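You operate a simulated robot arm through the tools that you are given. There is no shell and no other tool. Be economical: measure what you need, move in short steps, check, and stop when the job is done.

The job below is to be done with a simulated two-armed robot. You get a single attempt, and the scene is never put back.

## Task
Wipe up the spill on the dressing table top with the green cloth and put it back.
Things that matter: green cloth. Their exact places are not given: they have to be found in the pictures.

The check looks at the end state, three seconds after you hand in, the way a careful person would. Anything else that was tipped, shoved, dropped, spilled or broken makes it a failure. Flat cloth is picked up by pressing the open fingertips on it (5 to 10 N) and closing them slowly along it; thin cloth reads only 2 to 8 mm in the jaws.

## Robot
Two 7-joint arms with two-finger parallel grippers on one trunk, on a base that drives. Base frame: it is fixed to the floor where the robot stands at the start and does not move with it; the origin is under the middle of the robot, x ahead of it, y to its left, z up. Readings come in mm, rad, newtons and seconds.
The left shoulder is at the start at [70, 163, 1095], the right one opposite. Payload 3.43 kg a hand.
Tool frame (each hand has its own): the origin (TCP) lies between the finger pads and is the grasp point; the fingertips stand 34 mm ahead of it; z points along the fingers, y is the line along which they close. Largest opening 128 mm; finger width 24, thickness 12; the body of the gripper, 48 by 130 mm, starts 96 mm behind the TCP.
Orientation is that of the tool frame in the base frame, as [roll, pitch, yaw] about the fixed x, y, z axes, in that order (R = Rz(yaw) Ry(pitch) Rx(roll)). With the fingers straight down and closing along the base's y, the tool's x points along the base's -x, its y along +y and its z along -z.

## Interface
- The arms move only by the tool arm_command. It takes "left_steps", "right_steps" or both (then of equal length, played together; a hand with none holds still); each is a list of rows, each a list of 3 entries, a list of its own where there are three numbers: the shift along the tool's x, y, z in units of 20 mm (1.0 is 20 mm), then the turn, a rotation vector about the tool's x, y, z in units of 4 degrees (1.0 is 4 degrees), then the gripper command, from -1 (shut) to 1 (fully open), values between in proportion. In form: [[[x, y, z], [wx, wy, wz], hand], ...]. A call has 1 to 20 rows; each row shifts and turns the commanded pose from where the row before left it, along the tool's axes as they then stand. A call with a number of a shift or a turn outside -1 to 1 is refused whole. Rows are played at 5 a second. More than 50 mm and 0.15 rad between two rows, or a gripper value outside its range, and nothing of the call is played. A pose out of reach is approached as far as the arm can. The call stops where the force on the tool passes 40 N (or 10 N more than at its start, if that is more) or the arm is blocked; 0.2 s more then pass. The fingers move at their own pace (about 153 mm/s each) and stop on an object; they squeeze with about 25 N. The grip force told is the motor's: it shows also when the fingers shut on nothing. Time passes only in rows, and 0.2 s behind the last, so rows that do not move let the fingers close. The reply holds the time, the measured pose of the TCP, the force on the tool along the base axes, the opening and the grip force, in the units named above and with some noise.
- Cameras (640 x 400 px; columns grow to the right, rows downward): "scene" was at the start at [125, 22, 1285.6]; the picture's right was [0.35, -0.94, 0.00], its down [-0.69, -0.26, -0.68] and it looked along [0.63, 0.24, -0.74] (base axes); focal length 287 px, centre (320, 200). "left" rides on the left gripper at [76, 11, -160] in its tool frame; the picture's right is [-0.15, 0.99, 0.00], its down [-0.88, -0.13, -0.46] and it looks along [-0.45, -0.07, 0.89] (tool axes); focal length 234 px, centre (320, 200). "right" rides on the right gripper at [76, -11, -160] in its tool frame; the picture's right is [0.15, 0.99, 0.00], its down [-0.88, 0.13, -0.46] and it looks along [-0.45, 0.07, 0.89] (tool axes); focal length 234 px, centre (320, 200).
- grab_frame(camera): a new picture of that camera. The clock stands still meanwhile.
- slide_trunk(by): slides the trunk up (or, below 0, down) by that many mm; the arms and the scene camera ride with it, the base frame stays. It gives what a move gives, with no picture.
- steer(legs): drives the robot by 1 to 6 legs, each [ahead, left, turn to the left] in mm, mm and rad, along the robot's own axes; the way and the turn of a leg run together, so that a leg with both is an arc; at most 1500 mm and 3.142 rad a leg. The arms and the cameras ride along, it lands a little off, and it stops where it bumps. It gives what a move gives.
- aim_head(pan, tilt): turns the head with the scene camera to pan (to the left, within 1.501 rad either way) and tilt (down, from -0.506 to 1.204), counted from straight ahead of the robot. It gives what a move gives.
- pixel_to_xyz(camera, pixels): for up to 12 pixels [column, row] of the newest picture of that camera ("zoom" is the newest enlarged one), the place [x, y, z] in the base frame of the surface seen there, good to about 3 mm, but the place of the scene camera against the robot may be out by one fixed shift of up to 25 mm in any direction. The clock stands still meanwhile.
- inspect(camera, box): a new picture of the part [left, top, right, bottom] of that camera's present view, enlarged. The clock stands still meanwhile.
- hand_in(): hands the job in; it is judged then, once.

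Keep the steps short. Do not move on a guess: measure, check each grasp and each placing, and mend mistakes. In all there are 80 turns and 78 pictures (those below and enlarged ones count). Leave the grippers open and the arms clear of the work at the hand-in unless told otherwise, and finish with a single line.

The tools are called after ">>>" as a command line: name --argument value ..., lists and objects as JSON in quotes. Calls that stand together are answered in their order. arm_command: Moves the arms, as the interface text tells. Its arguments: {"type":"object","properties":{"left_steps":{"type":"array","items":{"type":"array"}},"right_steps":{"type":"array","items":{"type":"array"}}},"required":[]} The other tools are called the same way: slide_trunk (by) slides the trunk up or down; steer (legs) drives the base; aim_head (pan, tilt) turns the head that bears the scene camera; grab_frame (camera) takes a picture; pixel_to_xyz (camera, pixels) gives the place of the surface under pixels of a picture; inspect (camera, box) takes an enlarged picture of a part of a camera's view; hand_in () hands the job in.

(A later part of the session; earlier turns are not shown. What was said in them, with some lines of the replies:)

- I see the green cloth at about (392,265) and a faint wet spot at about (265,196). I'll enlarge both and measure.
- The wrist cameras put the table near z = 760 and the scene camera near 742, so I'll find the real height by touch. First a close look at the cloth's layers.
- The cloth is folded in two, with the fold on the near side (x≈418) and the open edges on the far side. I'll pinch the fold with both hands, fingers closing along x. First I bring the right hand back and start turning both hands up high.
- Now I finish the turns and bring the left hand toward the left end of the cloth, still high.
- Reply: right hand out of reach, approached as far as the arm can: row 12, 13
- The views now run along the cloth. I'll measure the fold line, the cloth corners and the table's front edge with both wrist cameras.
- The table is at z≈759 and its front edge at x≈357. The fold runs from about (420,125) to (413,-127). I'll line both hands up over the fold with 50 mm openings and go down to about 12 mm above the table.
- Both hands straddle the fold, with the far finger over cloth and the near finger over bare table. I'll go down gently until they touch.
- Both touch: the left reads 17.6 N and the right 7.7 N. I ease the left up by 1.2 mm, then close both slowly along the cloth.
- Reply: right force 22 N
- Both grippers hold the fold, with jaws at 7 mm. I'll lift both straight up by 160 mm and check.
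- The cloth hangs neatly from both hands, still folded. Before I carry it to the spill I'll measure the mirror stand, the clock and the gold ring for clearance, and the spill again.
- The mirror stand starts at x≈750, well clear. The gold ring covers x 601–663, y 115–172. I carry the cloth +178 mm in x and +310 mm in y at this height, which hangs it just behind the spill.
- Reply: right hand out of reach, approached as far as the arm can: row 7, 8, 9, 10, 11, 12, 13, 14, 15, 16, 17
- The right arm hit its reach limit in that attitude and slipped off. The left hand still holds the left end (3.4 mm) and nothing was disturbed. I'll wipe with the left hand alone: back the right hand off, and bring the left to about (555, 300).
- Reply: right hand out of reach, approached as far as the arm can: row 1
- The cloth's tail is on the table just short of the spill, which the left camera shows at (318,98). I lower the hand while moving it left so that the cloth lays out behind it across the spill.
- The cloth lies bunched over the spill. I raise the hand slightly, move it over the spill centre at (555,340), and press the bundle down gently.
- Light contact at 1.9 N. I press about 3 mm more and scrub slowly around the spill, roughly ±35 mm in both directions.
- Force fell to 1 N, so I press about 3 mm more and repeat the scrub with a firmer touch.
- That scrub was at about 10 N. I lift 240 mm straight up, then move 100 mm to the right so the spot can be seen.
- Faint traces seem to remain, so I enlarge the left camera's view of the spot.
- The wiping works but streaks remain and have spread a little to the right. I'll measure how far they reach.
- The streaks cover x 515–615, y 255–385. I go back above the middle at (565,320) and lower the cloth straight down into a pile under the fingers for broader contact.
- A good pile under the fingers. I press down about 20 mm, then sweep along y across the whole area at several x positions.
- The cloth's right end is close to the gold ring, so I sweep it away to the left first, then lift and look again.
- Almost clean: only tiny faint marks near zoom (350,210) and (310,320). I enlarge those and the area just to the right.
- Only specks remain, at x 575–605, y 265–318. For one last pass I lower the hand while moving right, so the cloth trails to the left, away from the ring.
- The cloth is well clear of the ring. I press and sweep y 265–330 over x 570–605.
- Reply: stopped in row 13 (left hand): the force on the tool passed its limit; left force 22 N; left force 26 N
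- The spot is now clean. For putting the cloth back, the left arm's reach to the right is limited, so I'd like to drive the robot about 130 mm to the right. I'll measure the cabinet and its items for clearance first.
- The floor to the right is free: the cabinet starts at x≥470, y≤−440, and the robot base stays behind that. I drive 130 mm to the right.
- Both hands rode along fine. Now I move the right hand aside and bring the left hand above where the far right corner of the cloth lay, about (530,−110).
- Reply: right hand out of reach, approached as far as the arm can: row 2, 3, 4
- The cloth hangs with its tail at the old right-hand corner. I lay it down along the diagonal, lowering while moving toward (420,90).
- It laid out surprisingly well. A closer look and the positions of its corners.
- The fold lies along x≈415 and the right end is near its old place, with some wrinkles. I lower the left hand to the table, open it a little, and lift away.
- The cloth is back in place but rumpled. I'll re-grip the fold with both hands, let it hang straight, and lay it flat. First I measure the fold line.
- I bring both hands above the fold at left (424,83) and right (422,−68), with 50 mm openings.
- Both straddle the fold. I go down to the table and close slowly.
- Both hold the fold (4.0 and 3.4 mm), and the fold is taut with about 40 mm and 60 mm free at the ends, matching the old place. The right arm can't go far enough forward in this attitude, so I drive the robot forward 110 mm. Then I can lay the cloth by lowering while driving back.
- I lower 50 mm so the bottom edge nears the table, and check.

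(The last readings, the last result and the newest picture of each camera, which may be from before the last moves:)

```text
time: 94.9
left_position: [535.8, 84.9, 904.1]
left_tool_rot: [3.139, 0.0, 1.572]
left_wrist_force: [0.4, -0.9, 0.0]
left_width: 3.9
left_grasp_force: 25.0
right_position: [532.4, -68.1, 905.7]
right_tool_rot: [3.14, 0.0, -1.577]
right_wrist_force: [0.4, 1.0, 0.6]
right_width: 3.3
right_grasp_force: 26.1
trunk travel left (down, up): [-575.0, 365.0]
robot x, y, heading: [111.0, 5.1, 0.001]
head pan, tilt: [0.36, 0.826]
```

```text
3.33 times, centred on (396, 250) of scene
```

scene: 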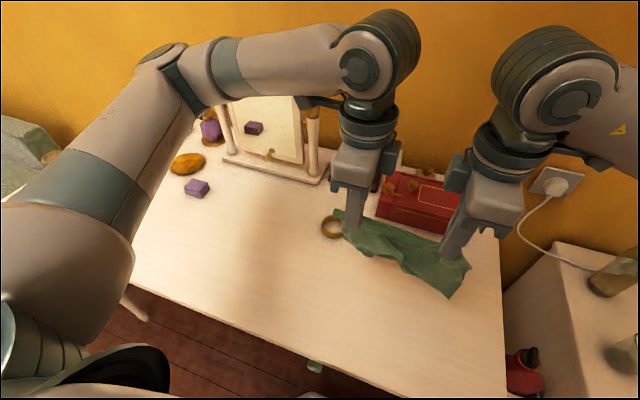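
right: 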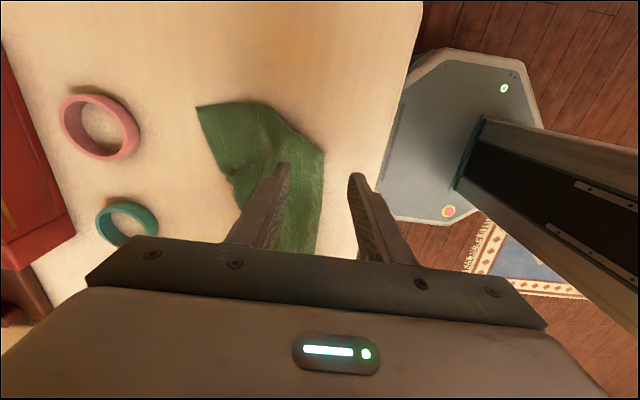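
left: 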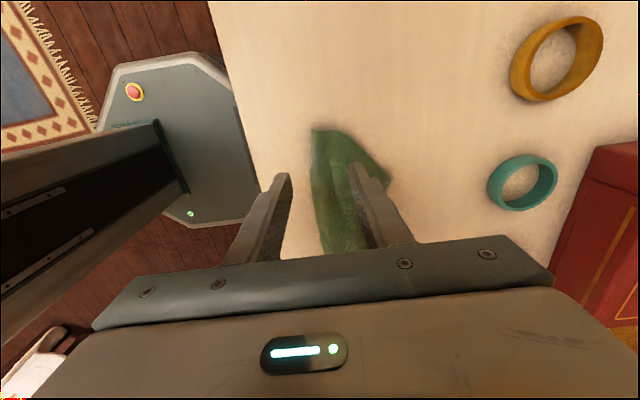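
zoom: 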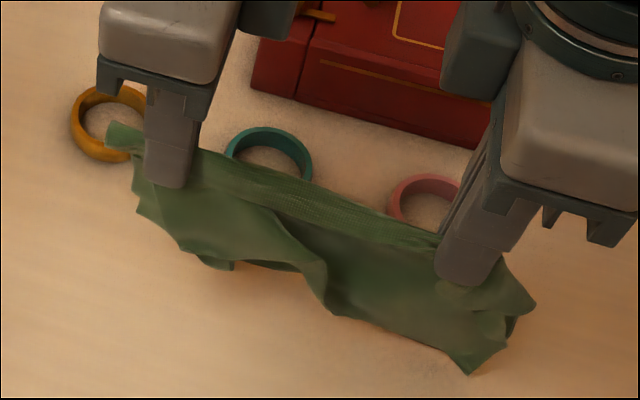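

The bottom edge is just above the table and clear of the rings. Now I alternate lowering and driving back until the fold is down at x≈420.

>>> arm_command --left_steps '[[[0, 0, 0.6], [0, 0, 0], -1], [[0, 0, 0.6], [0, 0, 0], -1]]' --right_steps '[[[0, 0, 0.6], [0, 0, 0], -1], [[0, 0, 0.6], [0, 0, 0], -1]]'

>>> steer --legs '[[-25, 0, 0]]'

>>> arm_command --left_steps '[[[0, 0, 0.6], [0, 0, 0], -1], [[0, 0, 0.6], [0, 0, 0], -1]]' --right_steps '[[[0, 0, 0.6], [0, 0, 0], -1], [[0, 0, 0.6], [0, 0, 0], -1]]'

>>> steer --legs '[[-28, 0, 0]]'

>>> arm_command --left_steps '[[[0, 0, 0.6], [0, 0, 0], -1], [[0, 0, 0.6], [0, 0, 0], -1]]' --right_steps '[[[0, 0, 0.6], [0, 0, 0], -1], [[0, 0, 0.6], [0, 0, 0], -1]]'

>>> steer --legs '[[-28, 0, 0]]'

>>> arm_command --left_steps '[[[0, 0, 0.6], [0, 0, 0], -1], [[0, 0, 0.5], [0, 0, 0], -1]]' --right_steps '[[[0, 0, 0.6], [0, 0, 0], -1], [[0, 0, 0.5], [0, 0, 0], -1]]'

>>> inspect --camera "scene" --box '[300, 190, 492, 310]'

```text
time: 95.5
left_position: [535.4, 83.2, 879.4]
left_tool_rot: [3.138, -0.001, 1.572]
left_wrist_force: [0.0, -0.6, -0.5]
left_width: 3.9
left_grasp_force: 24.6
right_position: [531.0, -68.6, 881.1]
right_tool_rot: [3.141, -0.002, -1.576]
right_wrist_force: [-0.6, 0.2, 0.6]
right_width: 3.2
right_grasp_force: 24.8
trunk travel left (down, up): [-575.0, 365.0]
robot x, y, heading: [109.7, 0.7, -0.001]
head pan, tilt: [0.36, 0.826]
```

```text
time: 96.3
left_position: [510.9, 84.4, 879.4]
left_tool_rot: [3.138, 0.0, 1.575]
left_wrist_force: [0.3, -0.6, -0.2]
left_width: 3.7
left_grasp_force: 25.2
right_position: [506.4, -68.1, 881.1]
right_tool_rot: [3.141, 0.0, -1.577]
right_wrist_force: [0.3, -0.2, 0.5]
right_width: 3.3
right_grasp_force: 25.3
trunk travel left (down, up): [-575.0, 365.0]
robot x, y, heading: [84.2, 5.4, 0.0]
head pan, tilt: [0.36, 0.826]
```

```text
time: 96.9
left_position: [511.1, 83.6, 855.2]
left_tool_rot: [3.139, 0.001, 1.575]
left_wrist_force: [0.0, -0.5, 0.4]
left_width: 4.0
left_grasp_force: 25.3
right_position: [507.6, -66.2, 856.9]
right_tool_rot: [-3.139, 0.001, -1.577]
right_wrist_force: [-0.3, 0.1, -0.4]
right_width: 3.1
right_grasp_force: 25.4
trunk travel left (down, up): [-575.0, 365.0]
robot x, y, heading: [83.0, 1.2, -0.003]
head pan, tilt: [0.36, 0.826]
```

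```text
time: 97.7
left_position: [482.3, 84.3, 855.4]
left_tool_rot: [3.139, 0.001, 1.572]
left_wrist_force: [0.8, -0.8, -1.2]
left_width: 4.0
left_grasp_force: 25.0
right_position: [478.8, -67.0, 857.6]
right_tool_rot: [3.14, -0.002, -1.576]
right_wrist_force: [-0.8, 0.0, -0.1]
right_width: 3.3
right_grasp_force: 25.8
trunk travel left (down, up): [-575.0, 365.0]
robot x, y, heading: [57.0, 5.8, -0.003]
head pan, tilt: [0.36, 0.826]
```

```text
time: 98.3
left_position: [483.8, 84.7, 830.3]
left_tool_rot: [3.135, 0.0, 1.574]
left_wrist_force: [0.1, -0.5, 0.0]
left_width: 3.6
left_grasp_force: 25.2
right_position: [479.2, -67.3, 833.1]
right_tool_rot: [3.14, -0.001, -1.576]
right_wrist_force: [0.4, 1.0, 0.6]
right_width: 3.3
right_grasp_force: 24.8
trunk travel left (down, up): [-575.0, 365.0]
robot x, y, heading: [54.7, 4.2, 0.007]
head pan, tilt: [0.36, 0.826]
```

```text
time: 99.2
left_position: [455.5, 84.5, 831.0]
left_tool_rot: [3.138, -0.001, 1.574]
left_wrist_force: [-0.2, -0.9, 0.6]
left_width: 3.9
left_grasp_force: 24.9
right_position: [451.9, -67.0, 832.0]
right_tool_rot: [-3.14, -0.003, -1.576]
right_wrist_force: [0.5, 1.2, -0.3]
right_width: 3.4
right_grasp_force: 25.1
trunk travel left (down, up): [-575.0, 365.0]
robot x, y, heading: [24.1, 0.4, 0.003]
head pan, tilt: [0.36, 0.826]
```

```text
time: 99.8
left_position: [455.2, 82.7, 809.0]
left_tool_rot: [3.139, 0.0, 1.575]
left_wrist_force: [0.0, 0.5, 0.5]
left_width: 3.8
left_grasp_force: 25.1
right_position: [452.6, -67.1, 811.2]
right_tool_rot: [-3.141, 0.0, -1.574]
right_wrist_force: [0.4, 0.3, 0.7]
right_width: 3.3
right_grasp_force: 25.0
trunk travel left (down, up): [-575.0, 365.0]
robot x, y, heading: [28.8, 3.6, 0.0]
head pan, tilt: [0.36, 0.826]
```

```text
3.33 times, centred on (396, 250) of scene
```

zoom: 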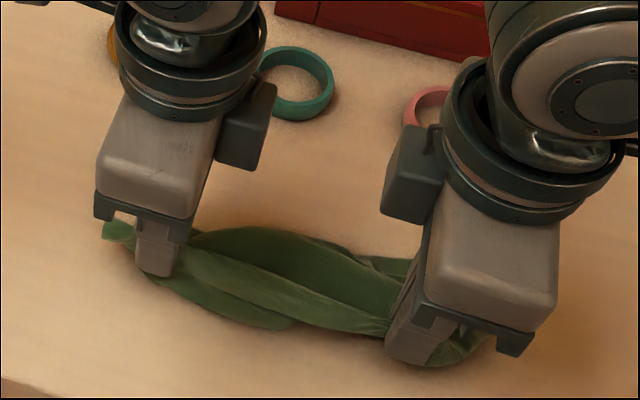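

A little cloth bulges on the near side. I drive back the last 30 mm to stretch it, touch down, release both hands and lift to look.

>>> steer --legs '[[-30, 0, 0]]'

>>> arm_command --left_steps '[[[0, 0, 0.4], [0, 0, 0], -1], [[0, 0, 0.15], [0, 0, 0], -1], [[0, 0, 0], [0, 0, 0], -0.8], [[0, 0, 0], [0, 0, 0], -0.6], [[0, 0, 0], [0, 0, 0], -0.5], [[0, 0, -0.5], [0, 0, 0], -0.5], [[0, 0, -1], [0, 0, 0], -0.5], [[0, 0, -1], [0, 0, 0], -0.5], [[0, 0, -1], [0, 0, 0], -0.5], [[0, 0, -1], [0, 0, 0], -0.5], [[0, 0, -1], [0, 0, 0], -0.5], [[0, 0, -1], [0, 0, 0], -0.5], [[1, 0, -1], [0, 0, 0], -0.5], [[1, 0, 0], [0, 0, 0], -0.5], [[1, 0, 0], [0, 0, 0], -0.5], [[1, 0, 0], [0, 0, 0], -0.5]]' --right_steps '[[[0, 0, 0.4], [0, 0, 0], -1], [[0, 0, 0.15], [0, 0, 0], -1], [[0, 0, 0], [0, 0, 0], -0.8], [[0, 0, 0], [0, 0, 0], -0.6], [[0, 0, 0], [0, 0, 0], -0.5], [[0, 0, -0.5], [0, 0, 0], -0.5], [[0, 0, -1], [0, 0, 0], -0.5], [[0, 0, -1], [0, 0, 0], -0.5], [[0, 0, -1], [0, 0, 0], -0.5], [[0, 0, -1], [0, 0, 0], -0.5], [[0, 0, -1], [0, 0, 0], -0.5], [[0, 0, -1], [0, 0, 0], -0.5], [[1, 0, -1], [0, 0, 0], -0.5], [[1, 0, 0], [0, 0, 0], -0.5], [[1, 0, 0], [0, 0, 0], -0.5], [[1, 0, 0], [0, 0, 0], -0.5]]'

>>> inspect --camera "scene" --box '[300, 190, 492, 310]'

```text
time: 100.6
left_position: [425.2, 84.7, 808.3]
left_tool_rot: [3.138, 0.0, 1.574]
left_wrist_force: [-0.8, 0.4, 0.0]
left_width: 4.0
left_grasp_force: 25.5
right_position: [422.6, -66.7, 810.3]
right_tool_rot: [-3.141, 0.0, -1.576]
right_wrist_force: [0.1, -0.3, 0.0]
right_width: 3.5
right_grasp_force: 24.9
trunk travel left (down, up): [-575.0, 365.0]
robot x, y, heading: [-0.2, 5.0, 0.002]
head pan, tilt: [0.36, 0.826]
```

```text
time: 104.0
left_position: [423.8, 163.4, 949.0]
left_tool_rot: [3.137, -0.002, 1.573]
left_wrist_force: [0.9, -0.6, 0.2]
left_width: 31.9
left_grasp_force: 0.0
right_position: [422.9, -145.8, 947.4]
right_tool_rot: [-3.14, 0.0, -1.577]
right_wrist_force: [-0.5, -0.7, 0.3]
right_width: 32.1
right_grasp_force: 0.0
trunk travel left (down, up): [-575.0, 365.0]
robot x, y, heading: [1.8, 1.7, -0.0]
head pan, tilt: [0.36, 0.826]
```

```text
3.33 times, centred on (396, 250) of scene
```

zoom: 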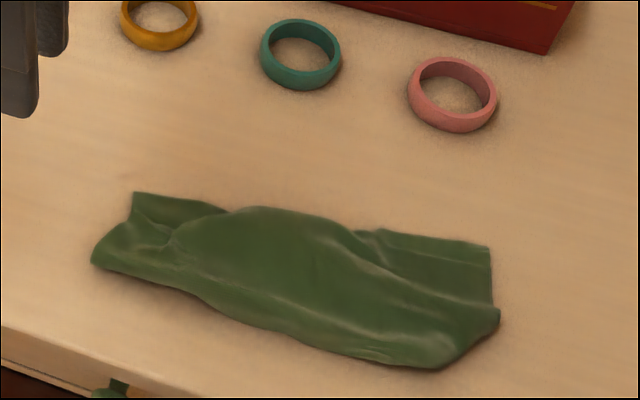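

It's back in place, nearly full size; only the far-left part is drawn in. I measure the outline to decide on smoothing.

>>> pixel_to_xyz --camera "zoom" --pixels '[[95, 258], [136, 195], [225, 215], [265, 208], [360, 232], [490, 248], [498, 315], [445, 366], [340, 350], [200, 300], [160, 235], [150, 212]]'

>>> grab_frame --camera "left"

```text
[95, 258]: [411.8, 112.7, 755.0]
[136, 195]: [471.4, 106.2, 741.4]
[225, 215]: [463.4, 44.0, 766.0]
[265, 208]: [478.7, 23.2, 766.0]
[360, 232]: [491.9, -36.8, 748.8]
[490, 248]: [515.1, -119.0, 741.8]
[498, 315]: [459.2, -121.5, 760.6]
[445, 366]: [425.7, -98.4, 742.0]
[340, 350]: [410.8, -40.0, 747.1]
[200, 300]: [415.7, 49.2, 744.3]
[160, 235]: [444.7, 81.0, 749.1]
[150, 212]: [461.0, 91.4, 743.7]
```

```text
19 pictures are left
```

left: 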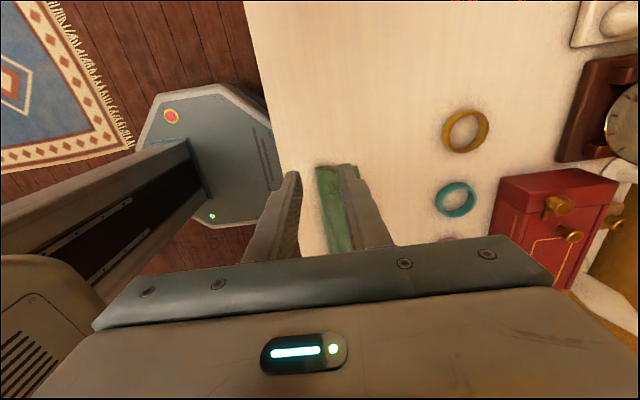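

Centred at about (458,−5) against (477,−3) before. To flatten it I'll pinch the far edge near both ends and pull it gently toward +x. I drive forward 50 mm to get reach, then line up above the edge.

>>> steer --legs '[[50, 0, 0]]'

>>> arm_command --left_steps '[[[-1, -0.1, 0], [0, 0, 0], -0.22], [[-1, -0.1, 0], [0, 0, 0], -0.22], [[-1, -0.1, 0], [0, 0, 0], -0.22], [[-0.9, 0, 0], [0, 0, 0], -0.22], [[0, 0, 1], [0, 0, 0], -0.22], [[0, 0, 1], [0, 0, 0], -0.22], [[0, 0, 1], [0, 0, 0], -0.22], [[0, 0, 1], [0, 0, 0], -0.22], [[0, 0, 1], [0, 0, 0], -0.22], [[0, 0, 1], [0, 0, 0], -0.22], [[0, 0, 0], [0, 0, 0], -0.22]]' --right_steps '[[[-1, -0.5, 0], [0, 0, 0], -0.22], [[-1, -0.5, 0], [0, 0, 0], -0.22], [[-0.9, -0.35, 0], [0, 0, 0], -0.22], [[0, 0, 0], [0, 0, 0], -0.22], [[0, 0, 1], [0, 0, 0], -0.22], [[0, 0, 1], [0, 0, 0], -0.22], [[0, 0, 1], [0, 0, 0], -0.22], [[0, 0, 1], [0, 0, 0], -0.22], [[0, 0, 1], [0, 0, 0], -0.22], [[0, 0, 1], [0, 0, 0], -0.22], [[0, 0, 0], [0, 0, 0], -0.22]]'

>>> grab_frame --camera "left"

>>> grab_frame --camera "right"

```text
time: 104.9
left_position: [474.4, 164.4, 948.2]
left_tool_rot: [3.14, 0.001, 1.573]
left_wrist_force: [0.2, -0.5, -1.0]
left_width: 31.8
left_grasp_force: 0.0
right_position: [473.3, -146.6, 946.8]
right_tool_rot: [3.14, -0.002, -1.574]
right_wrist_force: [0.6, 0.5, -0.5]
right_width: 32.1
right_grasp_force: 0.0
trunk travel left (down, up): [-575.0, 365.0]
robot x, y, heading: [51.1, 1.4, 0.002]
head pan, tilt: [0.36, 0.826]
```

```text
time: 107.3
left_position: [468.3, 84.9, 828.5]
left_tool_rot: [3.139, -0.001, 1.573]
left_wrist_force: [0.6, 0.0, 1.0]
left_width: 49.8
left_grasp_force: 0.0
right_position: [499.1, -91.4, 876.5]
right_tool_rot: [-3.141, 0.0, -1.582]
right_wrist_force: [0.2, 0.2, 0.0]
right_width: 49.9
right_grasp_force: 0.0
right hand out of reach, approached as far as the arm can: row 8, 9, 10
trunk travel left (down, up): [-575.0, 365.0]
robot x, y, heading: [48.7, 1.8, -0.006]
head pan, tilt: [0.36, 0.826]
```

```text
18 pictures are left
```

left: 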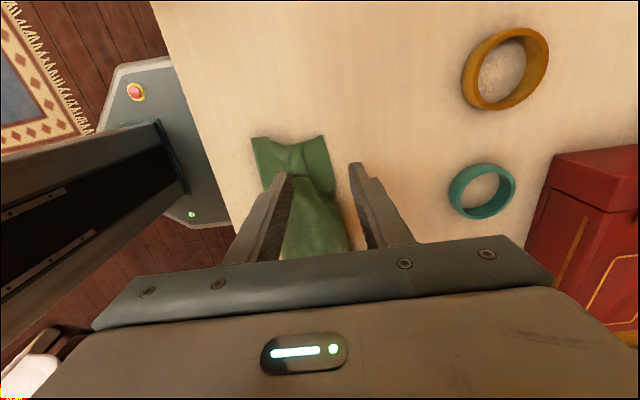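

```text
17 pictures are left
```

right: 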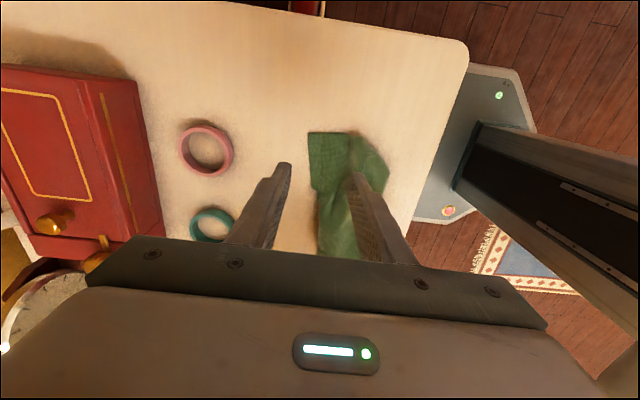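

The right arm can't get low at that reach, so I drive 30 mm more forward, shift both hands back by the same amount, and lower the right hand.

>>> steer --legs '[[30, 0, 0]]'

>>> arm_command --left_steps '[[[0, -0.8, 0], [0, 0, 0], -0.22], [[0, -0.6, 0], [0, 0, 0], -0.22], [[0, 0, 0], [0, 0, 0], -0.22], [[0, 0, 0], [0, 0, 0], -0.22], [[0, 0, 0.6], [0, 0, 0], -0.22], [[0, 0, 0.5], [0, 0, 0], -0.22], [[0, 0, 0], [0, 0, 0], -0.22]]' --right_steps '[[[0, 0.8, 0], [0, 0, 0], -0.22], [[0, 0.6, 0], [0, 0, 0], -0.22], [[0, 0, 1], [0, 0, 0], -0.22], [[0, 0, 1], [0, 0, 0], -0.22], [[0, 0, 0.8], [0, 0, 0], -0.22], [[0, 0, 0.5], [0, 0, 0], -0.22], [[0, 0, 0], [0, 0, 0], -0.22]]'

```text
time: 108.2
left_position: [498.3, 85.3, 828.0]
left_tool_rot: [3.14, 0.001, 1.575]
left_wrist_force: [0.5, 0.4, 0.4]
left_width: 50.1
left_grasp_force: 0.1
right_position: [528.3, -89.7, 877.4]
right_tool_rot: [-3.142, -0.001, -1.581]
right_wrist_force: [0.9, 0.0, 0.2]
right_width: 50.1
right_grasp_force: 0.1
trunk travel left (down, up): [-575.0, 365.0]
robot x, y, heading: [76.1, 0.2, 0.001]
head pan, tilt: [0.36, 0.826]
```

```text
time: 109.8
left_position: [469.2, 83.2, 806.1]
left_tool_rot: [3.138, -0.002, 1.575]
left_wrist_force: [-0.3, 0.0, 0.3]
left_width: 50.0
left_grasp_force: 0.1
right_position: [499.3, -88.4, 811.2]
right_tool_rot: [3.14, -0.001, -1.584]
right_wrist_force: [-1.3, -0.1, 0.1]
right_width: 50.1
right_grasp_force: 0.1
trunk travel left (down, up): [-575.0, 365.0]
robot x, y, heading: [78.0, 2.4, -0.003]
head pan, tilt: [0.36, 0.826]
```

Now I touch down and close slowly on the far edge.

>>> arm_command --left_steps '[[[0, 0, 0.3], [0, 0, 0], -0.22], [[0, 0, 0.2], [0, 0, 0], -0.22], [[0, 0, 0], [0, 0, 0], -0.22]]' --right_steps '[[[0, 0, 0.4], [0, 0, 0], -0.22], [[0, 0, 0.35], [0, 0, 0], -0.22], [[0, 0, 0], [0, 0, 0], -0.22]]'

>>> arm_command --left_steps '[[[0, 0, 0], [0, 0, 0], -0.3], [[0, 0, 0], [0, 0, 0], -0.4], [[0, 0, 0], [0, 0, 0], -0.5], [[0, 0, 0], [0, 0, 0], -0.6], [[0, 0, 0], [0, 0, 0], -0.7], [[0, 0, 0], [0, 0, 0], -0.8], [[0, 0, 0], [0, 0, 0], -0.9], [[0, 0, 0], [0, 0, 0], -1], [[0, 0, 0], [0, 0, 0], -1], [[0, 0, 0], [0, 0, 0], -1]]' --right_steps '[[[0, 0, 0], [0, 0, 0], -0.3], [[0, 0, 0], [0, 0, 0], -0.4], [[0, 0, 0], [0, 0, 0], -0.5], [[0, 0, 0], [0, 0, 0], -0.6], [[0, 0, 0], [0, 0, 0], -0.7], [[0, 0, 0], [0, 0, 0], -0.8], [[0, 0, 0], [0, 0, 0], -0.9], [[0, 0, 0], [0, 0, 0], -1], [[0, 0, 0], [0, 0, 0], -1], [[0, 0, 0], [0, 0, 0], -1]]'

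>>> inspect --camera "scene" --box '[290, 200, 482, 320]'

```text
time: 110.6
left_position: [470.1, 83.7, 797.4]
left_tool_rot: [3.137, 0.003, 1.576]
left_wrist_force: [-0.4, -0.9, 16.9]
left_width: 49.9
left_grasp_force: 0.1
right_position: [498.8, -90.0, 797.5]
right_tool_rot: [-3.138, -0.001, -1.583]
right_wrist_force: [1.5, 0.4, 1.1]
right_width: 50.1
right_grasp_force: 0.0
trunk travel left (down, up): [-575.0, 365.0]
robot x, y, heading: [80.4, 4.6, -0.001]
head pan, tilt: [0.36, 0.826]
```

```text
time: 112.8
left_position: [468.1, 85.8, 796.4]
left_tool_rot: [3.138, -0.001, 1.572]
left_wrist_force: [-3.5, -0.3, 11.5]
left_width: 3.1
left_grasp_force: 25.1
right_position: [498.5, -87.6, 797.5]
right_tool_rot: [-3.14, -0.002, -1.584]
right_wrist_force: [1.0, -0.6, 0.5]
right_width: 3.4
right_grasp_force: 24.4
trunk travel left (down, up): [-575.0, 365.0]
robot x, y, heading: [76.3, 8.6, 0.002]
head pan, tilt: [0.36, 0.826]
```

```text
3.33 times, centred on (386, 260) of scene
```

zoom: 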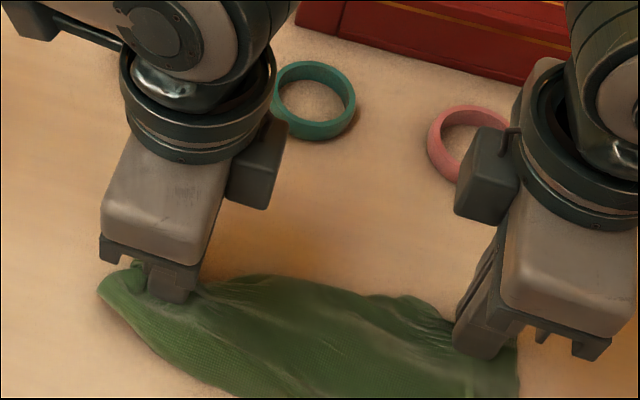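

Both hold the far edge (3.1 and 3.4 mm). I draw it out: left hand first, ends slightly outward, then drive forward about 30 mm.

>>> arm_command --left_steps '[[[0, 0, -0.2], [0, 0, 0], -1], [[0.2, 0.4, 0], [0, 0, 0], -1], [[0.2, 0.4, 0], [0, 0, 0], -1], [[0, 0.4, 0], [0, 0, 0], -1], [[0, 0.4, 0], [0, 0, 0], -1]]' --right_steps '[[[0, 0, -0.1], [0, 0, 0], -1], [[0.2, 0, 0], [0, 0, 0], -1], [[0.2, 0, 0], [0, 0, 0], -1], [[0, 0, 0], [0, 0, 0], -1], [[0, 0, 0], [0, 0, 0], -1]]'

>>> steer --legs '[[30, 0, 0]]'

>>> inspect --camera "scene" --box '[290, 210, 482, 330]'

```text
time: 114.0
left_position: [501.9, 92.9, 801.0]
left_tool_rot: [3.137, 0.0, 1.575]
left_wrist_force: [-0.1, -2.5, -0.5]
left_width: 3.5
left_grasp_force: 24.9
right_position: [498.1, -97.1, 798.5]
right_tool_rot: [3.141, -0.001, -1.583]
right_wrist_force: [0.2, 3.2, -0.7]
right_width: 3.0
right_grasp_force: 24.4
trunk travel left (down, up): [-575.0, 365.0]
robot x, y, heading: [79.2, 5.9, 0.002]
head pan, tilt: [0.36, 0.826]
```

```text
time: 114.8
left_position: [531.6, 93.9, 799.8]
left_tool_rot: [3.14, 0.0, 1.574]
left_wrist_force: [-0.3, -2.7, 0.1]
left_width: 3.6
left_grasp_force: 24.7
right_position: [529.9, -97.7, 798.1]
right_tool_rot: [3.141, -0.003, -1.582]
right_wrist_force: [-0.5, 3.1, 0.3]
right_width: 3.0
right_grasp_force: 25.7
trunk travel left (down, up): [-575.0, 365.0]
robot x, y, heading: [111.0, 3.5, 0.002]
head pan, tilt: [0.36, 0.826]
```

```text
3.33 times, centred on (386, 270) of scene
```

zoom: 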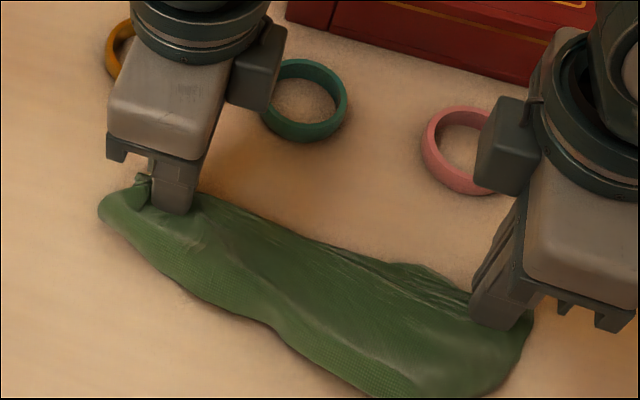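

The far edge is taut at x≈530. I release, lift clear, drive back to the start and look.

>>> arm_command --left_steps '[[[0, 0, 0.1], [0, 0, 0], -1], [[0, 0, 0], [0, 0, 0], -0.8], [[0, 0, 0], [0, 0, 0], -0.6], [[0, 0, 0], [0, 0, 0], -0.5], [[0, 0, -0.5], [0, 0, 0], -0.5], [[0, 0, -1], [0, 0, 0], -0.5], [[0, 0, -1], [0, 0, 0], -0.5], [[0, 0, -1], [0, 0, 0], -0.5], [[0, 0, -1], [0, 0, 0], -0.5], [[0, 0, -1], [0, 0, 0], -0.5], [[0, 0, -1], [0, 0, 0], -0.5], [[1, 0, -1], [0, 0, 0], -0.5], [[1, 0, 0], [0, 0, 0], -0.5], [[1, 0, 0], [0, 0, 0], -0.5]]' --right_steps '[[[0, 0, 0.1], [0, 0, 0], -1], [[0, 0, 0], [0, 0, 0], -0.8], [[0, 0, 0], [0, 0, 0], -0.6], [[0, 0, 0], [0, 0, 0], -0.5], [[0, 0, -0.5], [0, 0, 0], -0.5], [[0, 0, -1], [0, 0, 0], -0.5], [[0, 0, -1], [0, 0, 0], -0.5], [[0, 0, -1], [0, 0, 0], -0.5], [[0, 0, -1], [0, 0, 0], -0.5], [[0, 0, -1], [0, 0, 0], -0.5], [[0, 0, -1], [0, 0, 0], -0.5], [[1, 0, -1], [0, 0, 0], -0.5], [[1, 0, 0], [0, 0, 0], -0.5], [[1, 0, 0], [0, 0, 0], -0.5]]'

>>> steer --legs '[[-110, 0, 0]]'

>>> inspect --camera "scene" --box '[300, 190, 492, 310]'

>>> pixel_to_xyz --camera "zoom" --pixels '[[100, 220], [150, 150], [200, 290], [300, 340], [400, 370], [480, 300], [480, 240], [360, 190], [250, 160]]'

```text
time: 117.8
left_position: [529.9, 154.3, 948.2]
left_tool_rot: [3.136, 0.0, 1.574]
left_wrist_force: [-0.1, -0.1, 0.3]
left_width: 31.9
left_grasp_force: 0.0
right_position: [525.9, -157.4, 945.3]
right_tool_rot: [-3.14, -0.001, -1.583]
right_wrist_force: [-0.1, 0.0, 0.0]
right_width: 32.1
right_grasp_force: 0.0
trunk travel left (down, up): [-575.0, 365.0]
robot x, y, heading: [106.7, -3.3, 0.001]
head pan, tilt: [0.36, 0.826]
```

```text
time: 119.0
left_position: [420.5, 152.7, 949.0]
left_tool_rot: [3.138, 0.003, 1.573]
left_wrist_force: [-1.1, 0.4, -0.5]
left_width: 31.9
left_grasp_force: 0.1
right_position: [417.1, -157.9, 945.8]
right_tool_rot: [3.141, 0.0, -1.582]
right_wrist_force: [-0.3, -0.3, 0.3]
right_width: 31.9
right_grasp_force: 0.0
trunk travel left (down, up): [-575.0, 365.0]
robot x, y, heading: [1.0, -1.0, 0.002]
head pan, tilt: [0.36, 0.826]
```

```text
3.33 times, centred on (396, 250) of scene
```

zoom: 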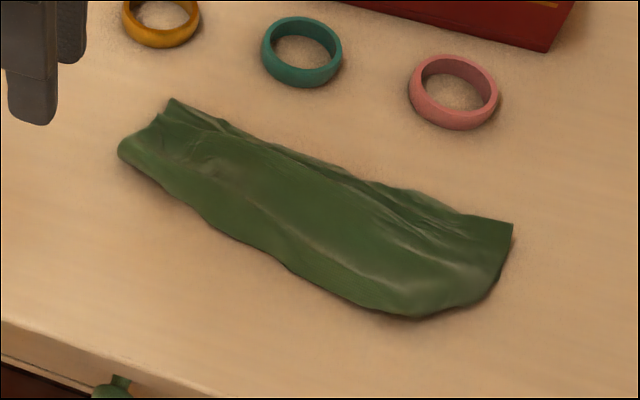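

```text
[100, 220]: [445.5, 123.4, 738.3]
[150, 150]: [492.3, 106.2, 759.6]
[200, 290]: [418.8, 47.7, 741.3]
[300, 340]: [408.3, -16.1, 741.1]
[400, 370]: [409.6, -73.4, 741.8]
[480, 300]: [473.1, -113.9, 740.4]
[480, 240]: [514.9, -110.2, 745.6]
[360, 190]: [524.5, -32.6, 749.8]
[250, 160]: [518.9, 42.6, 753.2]
```

The cloth lies at its old place: far edge at x≈525, y about −120 to 115, centred within roughly 10 mm of where it was, and folded. I open the grippers, move both arms clear, and check the wiped area and all the other objects.

>>> arm_command --left_steps '[[[1, 0, -1], [0, 0, 0], 1], [[1, 0, -1], [0, 0, 0], 1], [[1, 0, -1], [0, 0, 0], 1], [[1, 0, 0], [0, 0, 0], 1], [[1, 0, 0], [0, 0, 0], 1], [[1, 0, 0], [0, 0, 0], 1], [[1, 0, 0], [0, 0, 0], 1], [[1, 0, 0], [0, 0, 0], 1], [[1, 0, 0], [0, 0, 0], 1]]' --right_steps '[[[0.5, 0, -1], [0, 0, 0], 1], [[0, 0, -1], [0, 0, 0], 1], [[0, 0, -1], [0, 0, 0], 1], [[0, 0, 0], [0, 0, 0], 1], [[0, 0, 0], [0, 0, 0], 1], [[0, 0, 0], [0, 0, 0], 1], [[0, 0, 0], [0, 0, 0], 1], [[0, 0, 0], [0, 0, 0], 1], [[0, 0, 0], [0, 0, 0], 1]]'

>>> grab_frame --camera "scene"

>>> inspect --camera "scene" --box '[220, 150, 460, 300]'

>>> pixel_to_xyz --camera "scene" --pixels '[[336, 236], [352, 221], [360, 257], [385, 271], [414, 283], [430, 284], [448, 275], [453, 258], [420, 247], [385, 234], [346, 195], [388, 206]]'

```text
time: 121.0
left_position: [419.3, 335.1, 1007.9]
left_tool_rot: [3.137, 0.001, 1.574]
left_wrist_force: [0.7, 0.3, 0.4]
left_width: 127.9
left_grasp_force: 0.2
right_position: [415.4, -167.0, 1004.9]
right_tool_rot: [-3.141, -0.002, -1.582]
right_wrist_force: [-0.4, -0.4, -0.7]
right_width: 127.9
right_grasp_force: 0.1
trunk travel left (down, up): [-575.0, 365.0]
robot x, y, heading: [-2.6, 4.9, 0.003]
head pan, tilt: [0.36, 0.826]
```

```text
13 pictures are left
```

scene: 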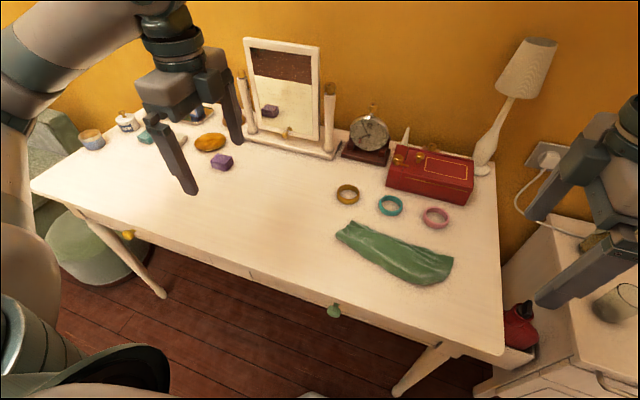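

```text
2.67 times, centred on (340, 225) of scene
```

zoom: 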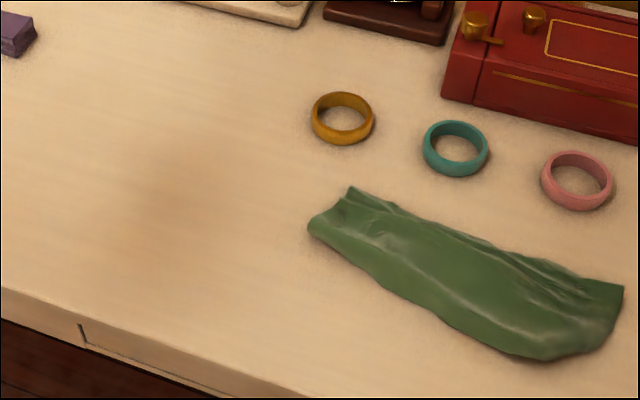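

```text
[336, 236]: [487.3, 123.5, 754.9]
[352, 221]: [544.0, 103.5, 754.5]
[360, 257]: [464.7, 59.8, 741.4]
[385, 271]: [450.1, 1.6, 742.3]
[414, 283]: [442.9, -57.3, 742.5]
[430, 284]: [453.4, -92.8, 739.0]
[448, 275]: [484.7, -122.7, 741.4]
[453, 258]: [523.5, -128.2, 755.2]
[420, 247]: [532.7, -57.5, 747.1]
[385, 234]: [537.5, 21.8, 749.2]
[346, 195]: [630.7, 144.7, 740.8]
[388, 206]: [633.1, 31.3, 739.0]
```

Spill area clean, and everything else is where it was. The cloth sits about 18 mm too far forward and is narrow, because its near edge is drawn in. The same method mends that: pinch the near edge at both ends and draw it back.

>>> steer --legs '[[35, 0, 0]]'

>>> arm_command --left_steps '[[[-1, 0.12, 0], [0, 0, 0], -0.22], [[-1, 0.12, 0], [0, 0, 0], -0.22], [[-1, 0.12, 0], [0, 0, 0], -0.22], [[-1, 0.12, 0], [0, 0, 0], -0.22], [[-1, 0.12, 0], [0, 0, 0], -0.22], [[-1, 0.12, 0], [0, 0, 0], -0.22], [[-1, 0.12, 0], [0, 0, 0], -0.22], [[-1, 0.12, 0], [0, 0, 0], -0.22], [[-1, 0.12, 0], [0, 0, 0], -0.22], [[-1, 0.12, 0], [0, 0, 0], -0.22], [[-1, 0, 1], [0, 0, 0], -0.22], [[-1, 0, 1], [0, 0, 0], -0.22], [[-0.5, 0, 1], [0, 0, 0], -0.22], [[0, 0, 1], [0, 0, 0], -0.22], [[0, 0, 1], [0, 0, 0], -0.22], [[0, 0, 1], [0, 0, 0], -0.22], [[0, 0, 1], [0, 0, 0], -0.22], [[0, 0, 1], [0, 0, 0], -0.22], [[0, 0, 0.9], [0, 0, 0], -0.22], [[0, 0, 0], [0, 0, 0], -0.22]]' --right_steps '[[[-1, 0, 0], [0, 0, 0], -0.22], [[-1, 0, 0], [0, 0, 0], -0.22], [[-1, 0, 0], [0, 0, 0], -0.22], [[-1, 0, 0], [0, 0, 0], -0.22], [[-0.35, 0, 0], [0, 0, 0], -0.22], [[0, 0, 0], [0, 0, 0], -0.22], [[0, 0, 0], [0, 0, 0], -0.22], [[0, 0, 0], [0, 0, 0], -0.22], [[0, 0, 0], [0, 0, 0], -0.22], [[0, 0, 0], [0, 0, 0], -0.22], [[0, 0, 1], [0, 0, 0], -0.22], [[0, 0, 1], [0, 0, 0], -0.22], [[0, 0, 1], [0, 0, 0], -0.22], [[0, 0, 1], [0, 0, 0], -0.22], [[0, 0, 1], [0, 0, 0], -0.22], [[0, 0, 1], [0, 0, 0], -0.22], [[0, 0, 1], [0, 0, 0], -0.22], [[0, 0, 1], [0, 0, 0], -0.22], [[0, 0, 0.8], [0, 0, 0], -0.22], [[0, 0, 0], [0, 0, 0], -0.22]]'

>>> grab_frame --camera "left"

>>> grab_frame --camera "right"

```text
time: 121.8
left_position: [454.0, 335.8, 1007.7]
left_tool_rot: [3.14, 0.001, 1.576]
left_wrist_force: [0.5, 0.2, 0.3]
left_width: 128.0
left_grasp_force: 0.1
right_position: [451.2, -167.1, 1004.5]
right_tool_rot: [3.141, -0.001, -1.583]
right_wrist_force: [0.5, 0.0, 0.3]
right_width: 127.9
right_grasp_force: 0.1
trunk travel left (down, up): [-575.0, 365.0]
robot x, y, heading: [30.8, 1.1, 0.001]
head pan, tilt: [0.36, 0.826]
```

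```text
time: 126.0
left_position: [478.8, 84.9, 829.5]
left_tool_rot: [3.138, 0.0, 1.572]
left_wrist_force: [0.2, -0.2, 0.9]
left_width: 49.8
left_grasp_force: 0.0
right_position: [451.1, -80.6, 828.9]
right_tool_rot: [-3.14, -0.002, -1.584]
right_wrist_force: [0.3, 0.5, -0.8]
right_width: 49.9
right_grasp_force: 0.0
trunk travel left (down, up): [-575.0, 365.0]
robot x, y, heading: [32.7, 1.8, 0.0]
head pan, tilt: [0.36, 0.826]
```

```text
11 pictures are left
```

left: 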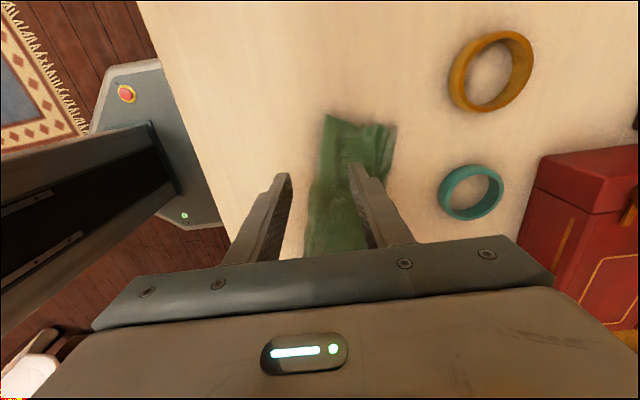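

```text
10 pictures are left
```

right: 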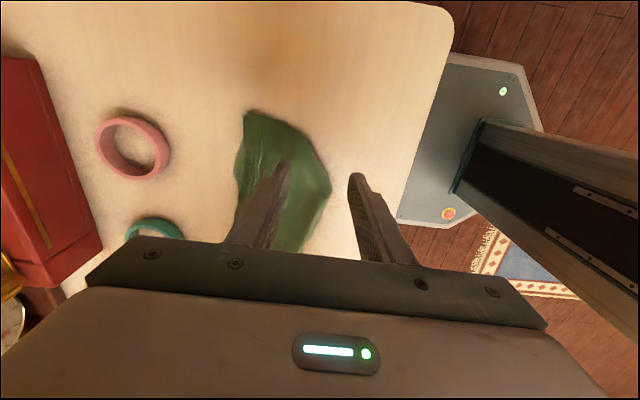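

Both straddle the near edge. I touch down, close slowly, then draw back: the left hand 15 mm extra, then 25 mm by driving.

>>> arm_command --left_steps '[[[0, 0, 0.8], [0, 0, 0], -0.22], [[0, 0, 0.5], [0, 0, 0], -0.22], [[0, 0, 0.3], [0, 0, 0], -0.22], [[0, 0, 0], [0, 0, 0], -0.3], [[0, 0, 0], [0, 0, 0], -0.4], [[0, 0, 0], [0, 0, 0], -0.5], [[0, 0, 0], [0, 0, 0], -0.6], [[0, 0, 0], [0, 0, 0], -0.7], [[0, 0, 0], [0, 0, 0], -0.8], [[0, 0, 0], [0, 0, 0], -0.9], [[0, 0, 0], [0, 0, 0], -1], [[0, 0, 0], [0, 0, 0], -1], [[0, 0, 0], [0, 0, 0], -1]]' --right_steps '[[[0, 0, 0.8], [0, 0, 0], -0.22], [[0, 0, 0.5], [0, 0, 0], -0.22], [[0, 0, 0.3], [0, 0, 0], -0.22], [[0, 0, 0], [0, 0, 0], -0.3], [[0, 0, 0], [0, 0, 0], -0.4], [[0, 0, 0], [0, 0, 0], -0.5], [[0, 0, 0], [0, 0, 0], -0.6], [[0, 0, 0], [0, 0, 0], -0.7], [[0, 0, 0], [0, 0, 0], -0.8], [[0, 0, 0], [0, 0, 0], -0.9], [[0, 0, 0], [0, 0, 0], -1], [[0, 0, 0], [0, 0, 0], -1], [[0, 0, 0], [0, 0, 0], -1]]'

>>> arm_command --left_steps '[[[0, 0, -0.15], [0, 0, 0], -1], [[0.2, -0.4, 0], [0, 0, 0], -1], [[0.2, -0.4, 0], [0, 0, 0], -1], [[0, 0, 0], [0, 0, 0], -1]]' --right_steps '[[[0, 0, -0.15], [0, 0, 0], -1], [[0.3, 0, 0], [0, 0, 0], -1], [[0.3, 0, 0], [0, 0, 0], -1], [[0, 0, 0], [0, 0, 0], -1]]'

>>> steer --legs '[[-25, 0, 0]]'

>>> inspect --camera "scene" --box '[300, 190, 492, 310]'

```text
time: 128.8
left_position: [478.7, 84.2, 796.9]
left_tool_rot: [3.138, -0.001, 1.575]
left_wrist_force: [-0.4, -0.3, -0.2]
left_width: 4.6
left_grasp_force: 25.1
right_position: [452.8, -79.3, 797.5]
right_tool_rot: [-3.141, -0.001, -1.583]
right_wrist_force: [0.2, 1.0, 14.4]
right_width: 3.8
right_grasp_force: 24.7
trunk travel left (down, up): [-575.0, 365.0]
robot x, y, heading: [31.0, 2.3, -0.002]
head pan, tilt: [0.36, 0.826]
```

```text
time: 129.8
left_position: [463.4, 92.2, 800.4]
left_tool_rot: [3.138, 0.002, 1.575]
left_wrist_force: [-1.1, -12.5, 0.6]
left_width: 4.4
left_grasp_force: 25.1
right_position: [452.0, -92.4, 799.1]
right_tool_rot: [3.142, -0.001, -1.583]
right_wrist_force: [1.1, 13.1, 1.4]
right_width: 3.3
right_grasp_force: 24.5
trunk travel left (down, up): [-575.0, 365.0]
robot x, y, heading: [32.8, 6.7, -0.004]
head pan, tilt: [0.36, 0.826]
```

```text
time: 130.7
left_position: [438.3, 92.2, 800.3]
left_tool_rot: [3.138, 0.0, 1.575]
left_wrist_force: [-1.1, -13.3, -0.1]
left_width: 4.7
left_grasp_force: 25.4
right_position: [427.7, -93.9, 799.8]
right_tool_rot: [-3.14, -0.003, -1.585]
right_wrist_force: [1.7, 13.2, 0.1]
right_width: 3.1
right_grasp_force: 25.4
trunk travel left (down, up): [-575.0, 365.0]
robot x, y, heading: [6.8, 1.3, -0.004]
head pan, tilt: [0.36, 0.826]
```

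```text
3.33 times, centred on (396, 250) of scene
```

zoom: 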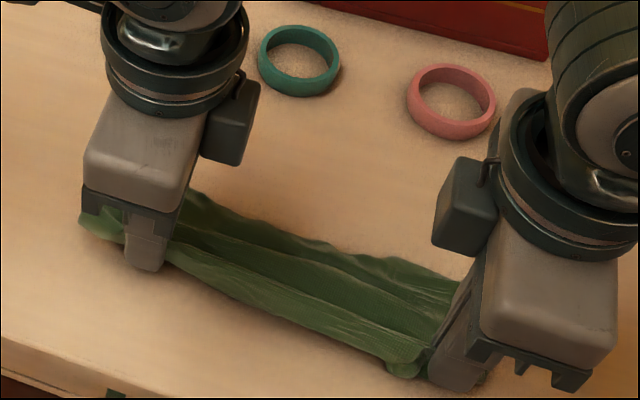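

The near edge is now straight, at x≈428–438. I lower slightly, release, lift clear and look.

>>> arm_command --left_steps '[[[-0.1, -0.3, 0], [0, 0, 0], -1], [[0, 0, 0.12], [0, 0, 0], -1], [[0, 0, 0], [0, 0, 0], -0.8], [[0, 0, 0], [0, 0, 0], -0.6], [[0, 0, 0], [0, 0, 0], -0.5], [[0, 0, -0.5], [0, 0, 0], -0.5], [[0, 0, -1], [0, 0, 0], -0.5], [[0, 0, -1], [0, 0, 0], -0.5], [[0, 0, -1], [0, 0, 0], -0.5], [[0, 0, -1], [0, 0, 0], 1], [[0, 0, -1], [0, 0, 0], 1], [[0, 0, -1], [0, 0, 0], 1], [[1, 0, -1], [0, 0, 0], 1], [[1, 0, -1], [0, 0, 0], 1], [[1, 0, -1], [0, 0, 0], 1], [[1, 0, 0], [0, 0, 0], 1], [[1, 0, 0], [0, 0, 0], 1], [[1, 0, 0], [0, 0, 0], 1], [[1, 0, 0], [0, 0, 0], 1], [[1, 0, 0], [0, 0, 0], 1]]' --right_steps '[[[-0.1, 0.1, 0], [0, 0, 0], -1], [[0, 0, 0.12], [0, 0, 0], -1], [[0, 0, 0], [0, 0, 0], -0.8], [[0, 0, 0], [0, 0, 0], -0.6], [[0, 0, 0], [0, 0, 0], -0.5], [[0, 0, -0.5], [0, 0, 0], -0.5], [[0, 0, -1], [0, 0, 0], -0.5], [[0, 0, -1], [0, 0, 0], -0.5], [[0, 0, -1], [0, 0, 0], -0.5], [[0, 0, -1], [0, 0, 0], 1], [[0, 0, -1], [0, 0, 0], 1], [[0, 0, -1], [0, 0, 0], 1], [[1, 0, -1], [0, 0, 0], 1], [[1, 0, -1], [0, 0, 0], 1], [[1, 0, -1], [0, 0, 0], 1], [[0.5, 0, 0], [0, 0, 0], 1], [[0, 0, 0], [0, 0, 0], 1], [[0, 0, 0], [0, 0, 0], 1], [[0, 0, 0], [0, 0, 0], 1], [[0, 0, 0], [0, 0, 0], 1]]'

>>> grab_frame --camera "scene"

>>> inspect --camera "scene" --box '[300, 190, 492, 310]'

>>> pixel_to_xyz --camera "zoom" --pixels '[[90, 240], [150, 170], [200, 290], [300, 340], [420, 370], [480, 300], [480, 260], [360, 230], [250, 200]]'

```text
time: 134.9
left_position: [431.4, 251.1, 988.7]
left_tool_rot: [3.138, -0.001, 1.572]
left_wrist_force: [0.5, 0.1, 0.3]
left_width: 128.0
left_grasp_force: 0.1
right_position: [424.2, -159.4, 987.8]
right_tool_rot: [-3.141, -0.003, -1.585]
right_wrist_force: [0.0, -0.3, 0.4]
right_width: 128.0
right_grasp_force: 0.2
trunk travel left (down, up): [-575.0, 365.0]
robot x, y, heading: [9.5, 4.7, 0.001]
head pan, tilt: [0.36, 0.826]
```

```text
8 pictures are left
```

scene: 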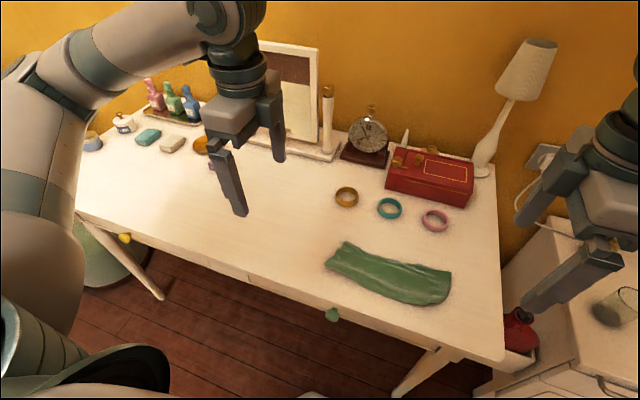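

```text
3.33 times, centred on (396, 250) of scene
```

zoom: 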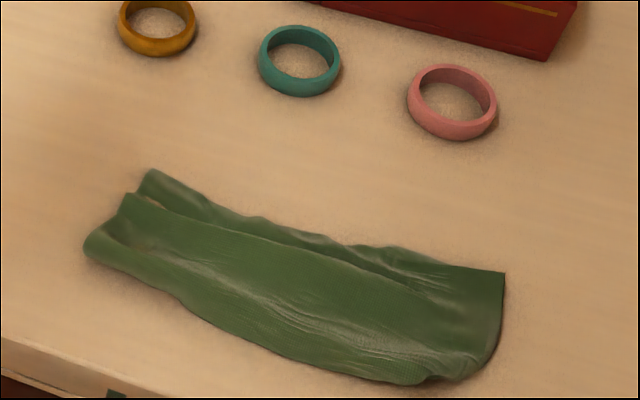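

```text
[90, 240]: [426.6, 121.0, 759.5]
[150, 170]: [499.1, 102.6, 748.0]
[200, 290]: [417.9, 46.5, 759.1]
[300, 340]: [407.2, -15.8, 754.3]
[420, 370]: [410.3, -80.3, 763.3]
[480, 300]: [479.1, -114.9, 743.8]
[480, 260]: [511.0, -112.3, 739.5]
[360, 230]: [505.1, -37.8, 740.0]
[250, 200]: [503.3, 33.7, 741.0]
```

The cloth now lies straight and folded on its old spot (x 410–505, y −120 to 121). I move the left arm further clear and check the wiped area once more.

>>> arm_command --left_steps '[[[1, 0, 0], [0, 0, 0], 1], [[1, 0, 0], [0, 0, 0], 1], [[1, 0, 0], [0, 0, 0], 1], [[1, 0, 0], [0, 0, 0], 1], [[1, 0, 0], [0, 0, 0], 1], [[1, 0, 0], [0, 0, 0], 1], [[1, 0, 0], [0, 0, 0], 1], [[1, 0, 0], [0, 0, 0], 1], [[0, 0, 0], [0, 0, 0], 1]]'

>>> grab_frame --camera "left"

>>> inspect --camera "scene" --box '[200, 130, 360, 230]'

```text
time: 136.9
left_position: [431.6, 410.4, 987.5]
left_tool_rot: [3.137, 0.0, 1.574]
left_wrist_force: [-0.2, -0.4, 0.4]
left_width: 128.1
left_grasp_force: 0.1
right_position: [425.6, -161.0, 986.4]
right_tool_rot: [-3.14, 0.001, -1.585]
right_wrist_force: [0.0, -0.2, 1.0]
right_width: 127.8
right_grasp_force: 0.1
trunk travel left (down, up): [-575.0, 365.0]
robot x, y, heading: [9.7, 0.3, 0.001]
head pan, tilt: [0.36, 0.826]
```

```text
6 pictures are left
```

left: 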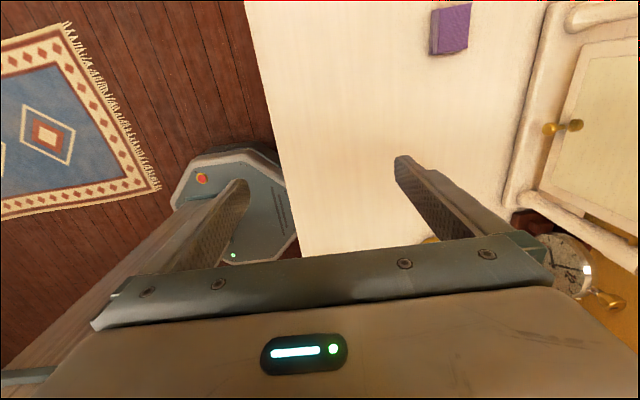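

```text
4.00 times, centred on (280, 180) of scene
```

zoom: 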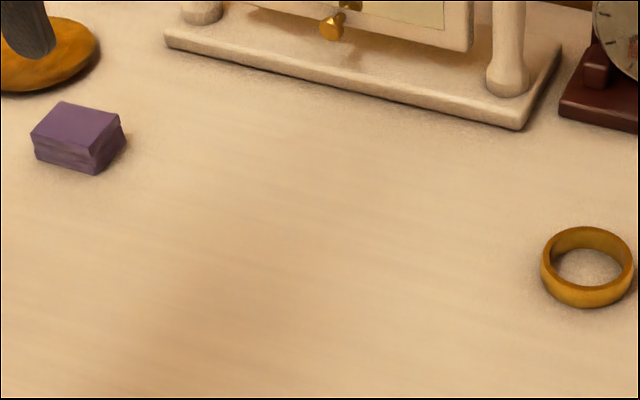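

The table is clean, nothing else moved, the cloth is back, the grippers are open and the arms are clear. I hand in.

>>> hand_in

```text
The job is handed in.
```

The spill is wiped up and the green cloth is back in its place, still folded but slightly rumpled and about 17 mm nearer the front edge than before; nothing else was disturbed.
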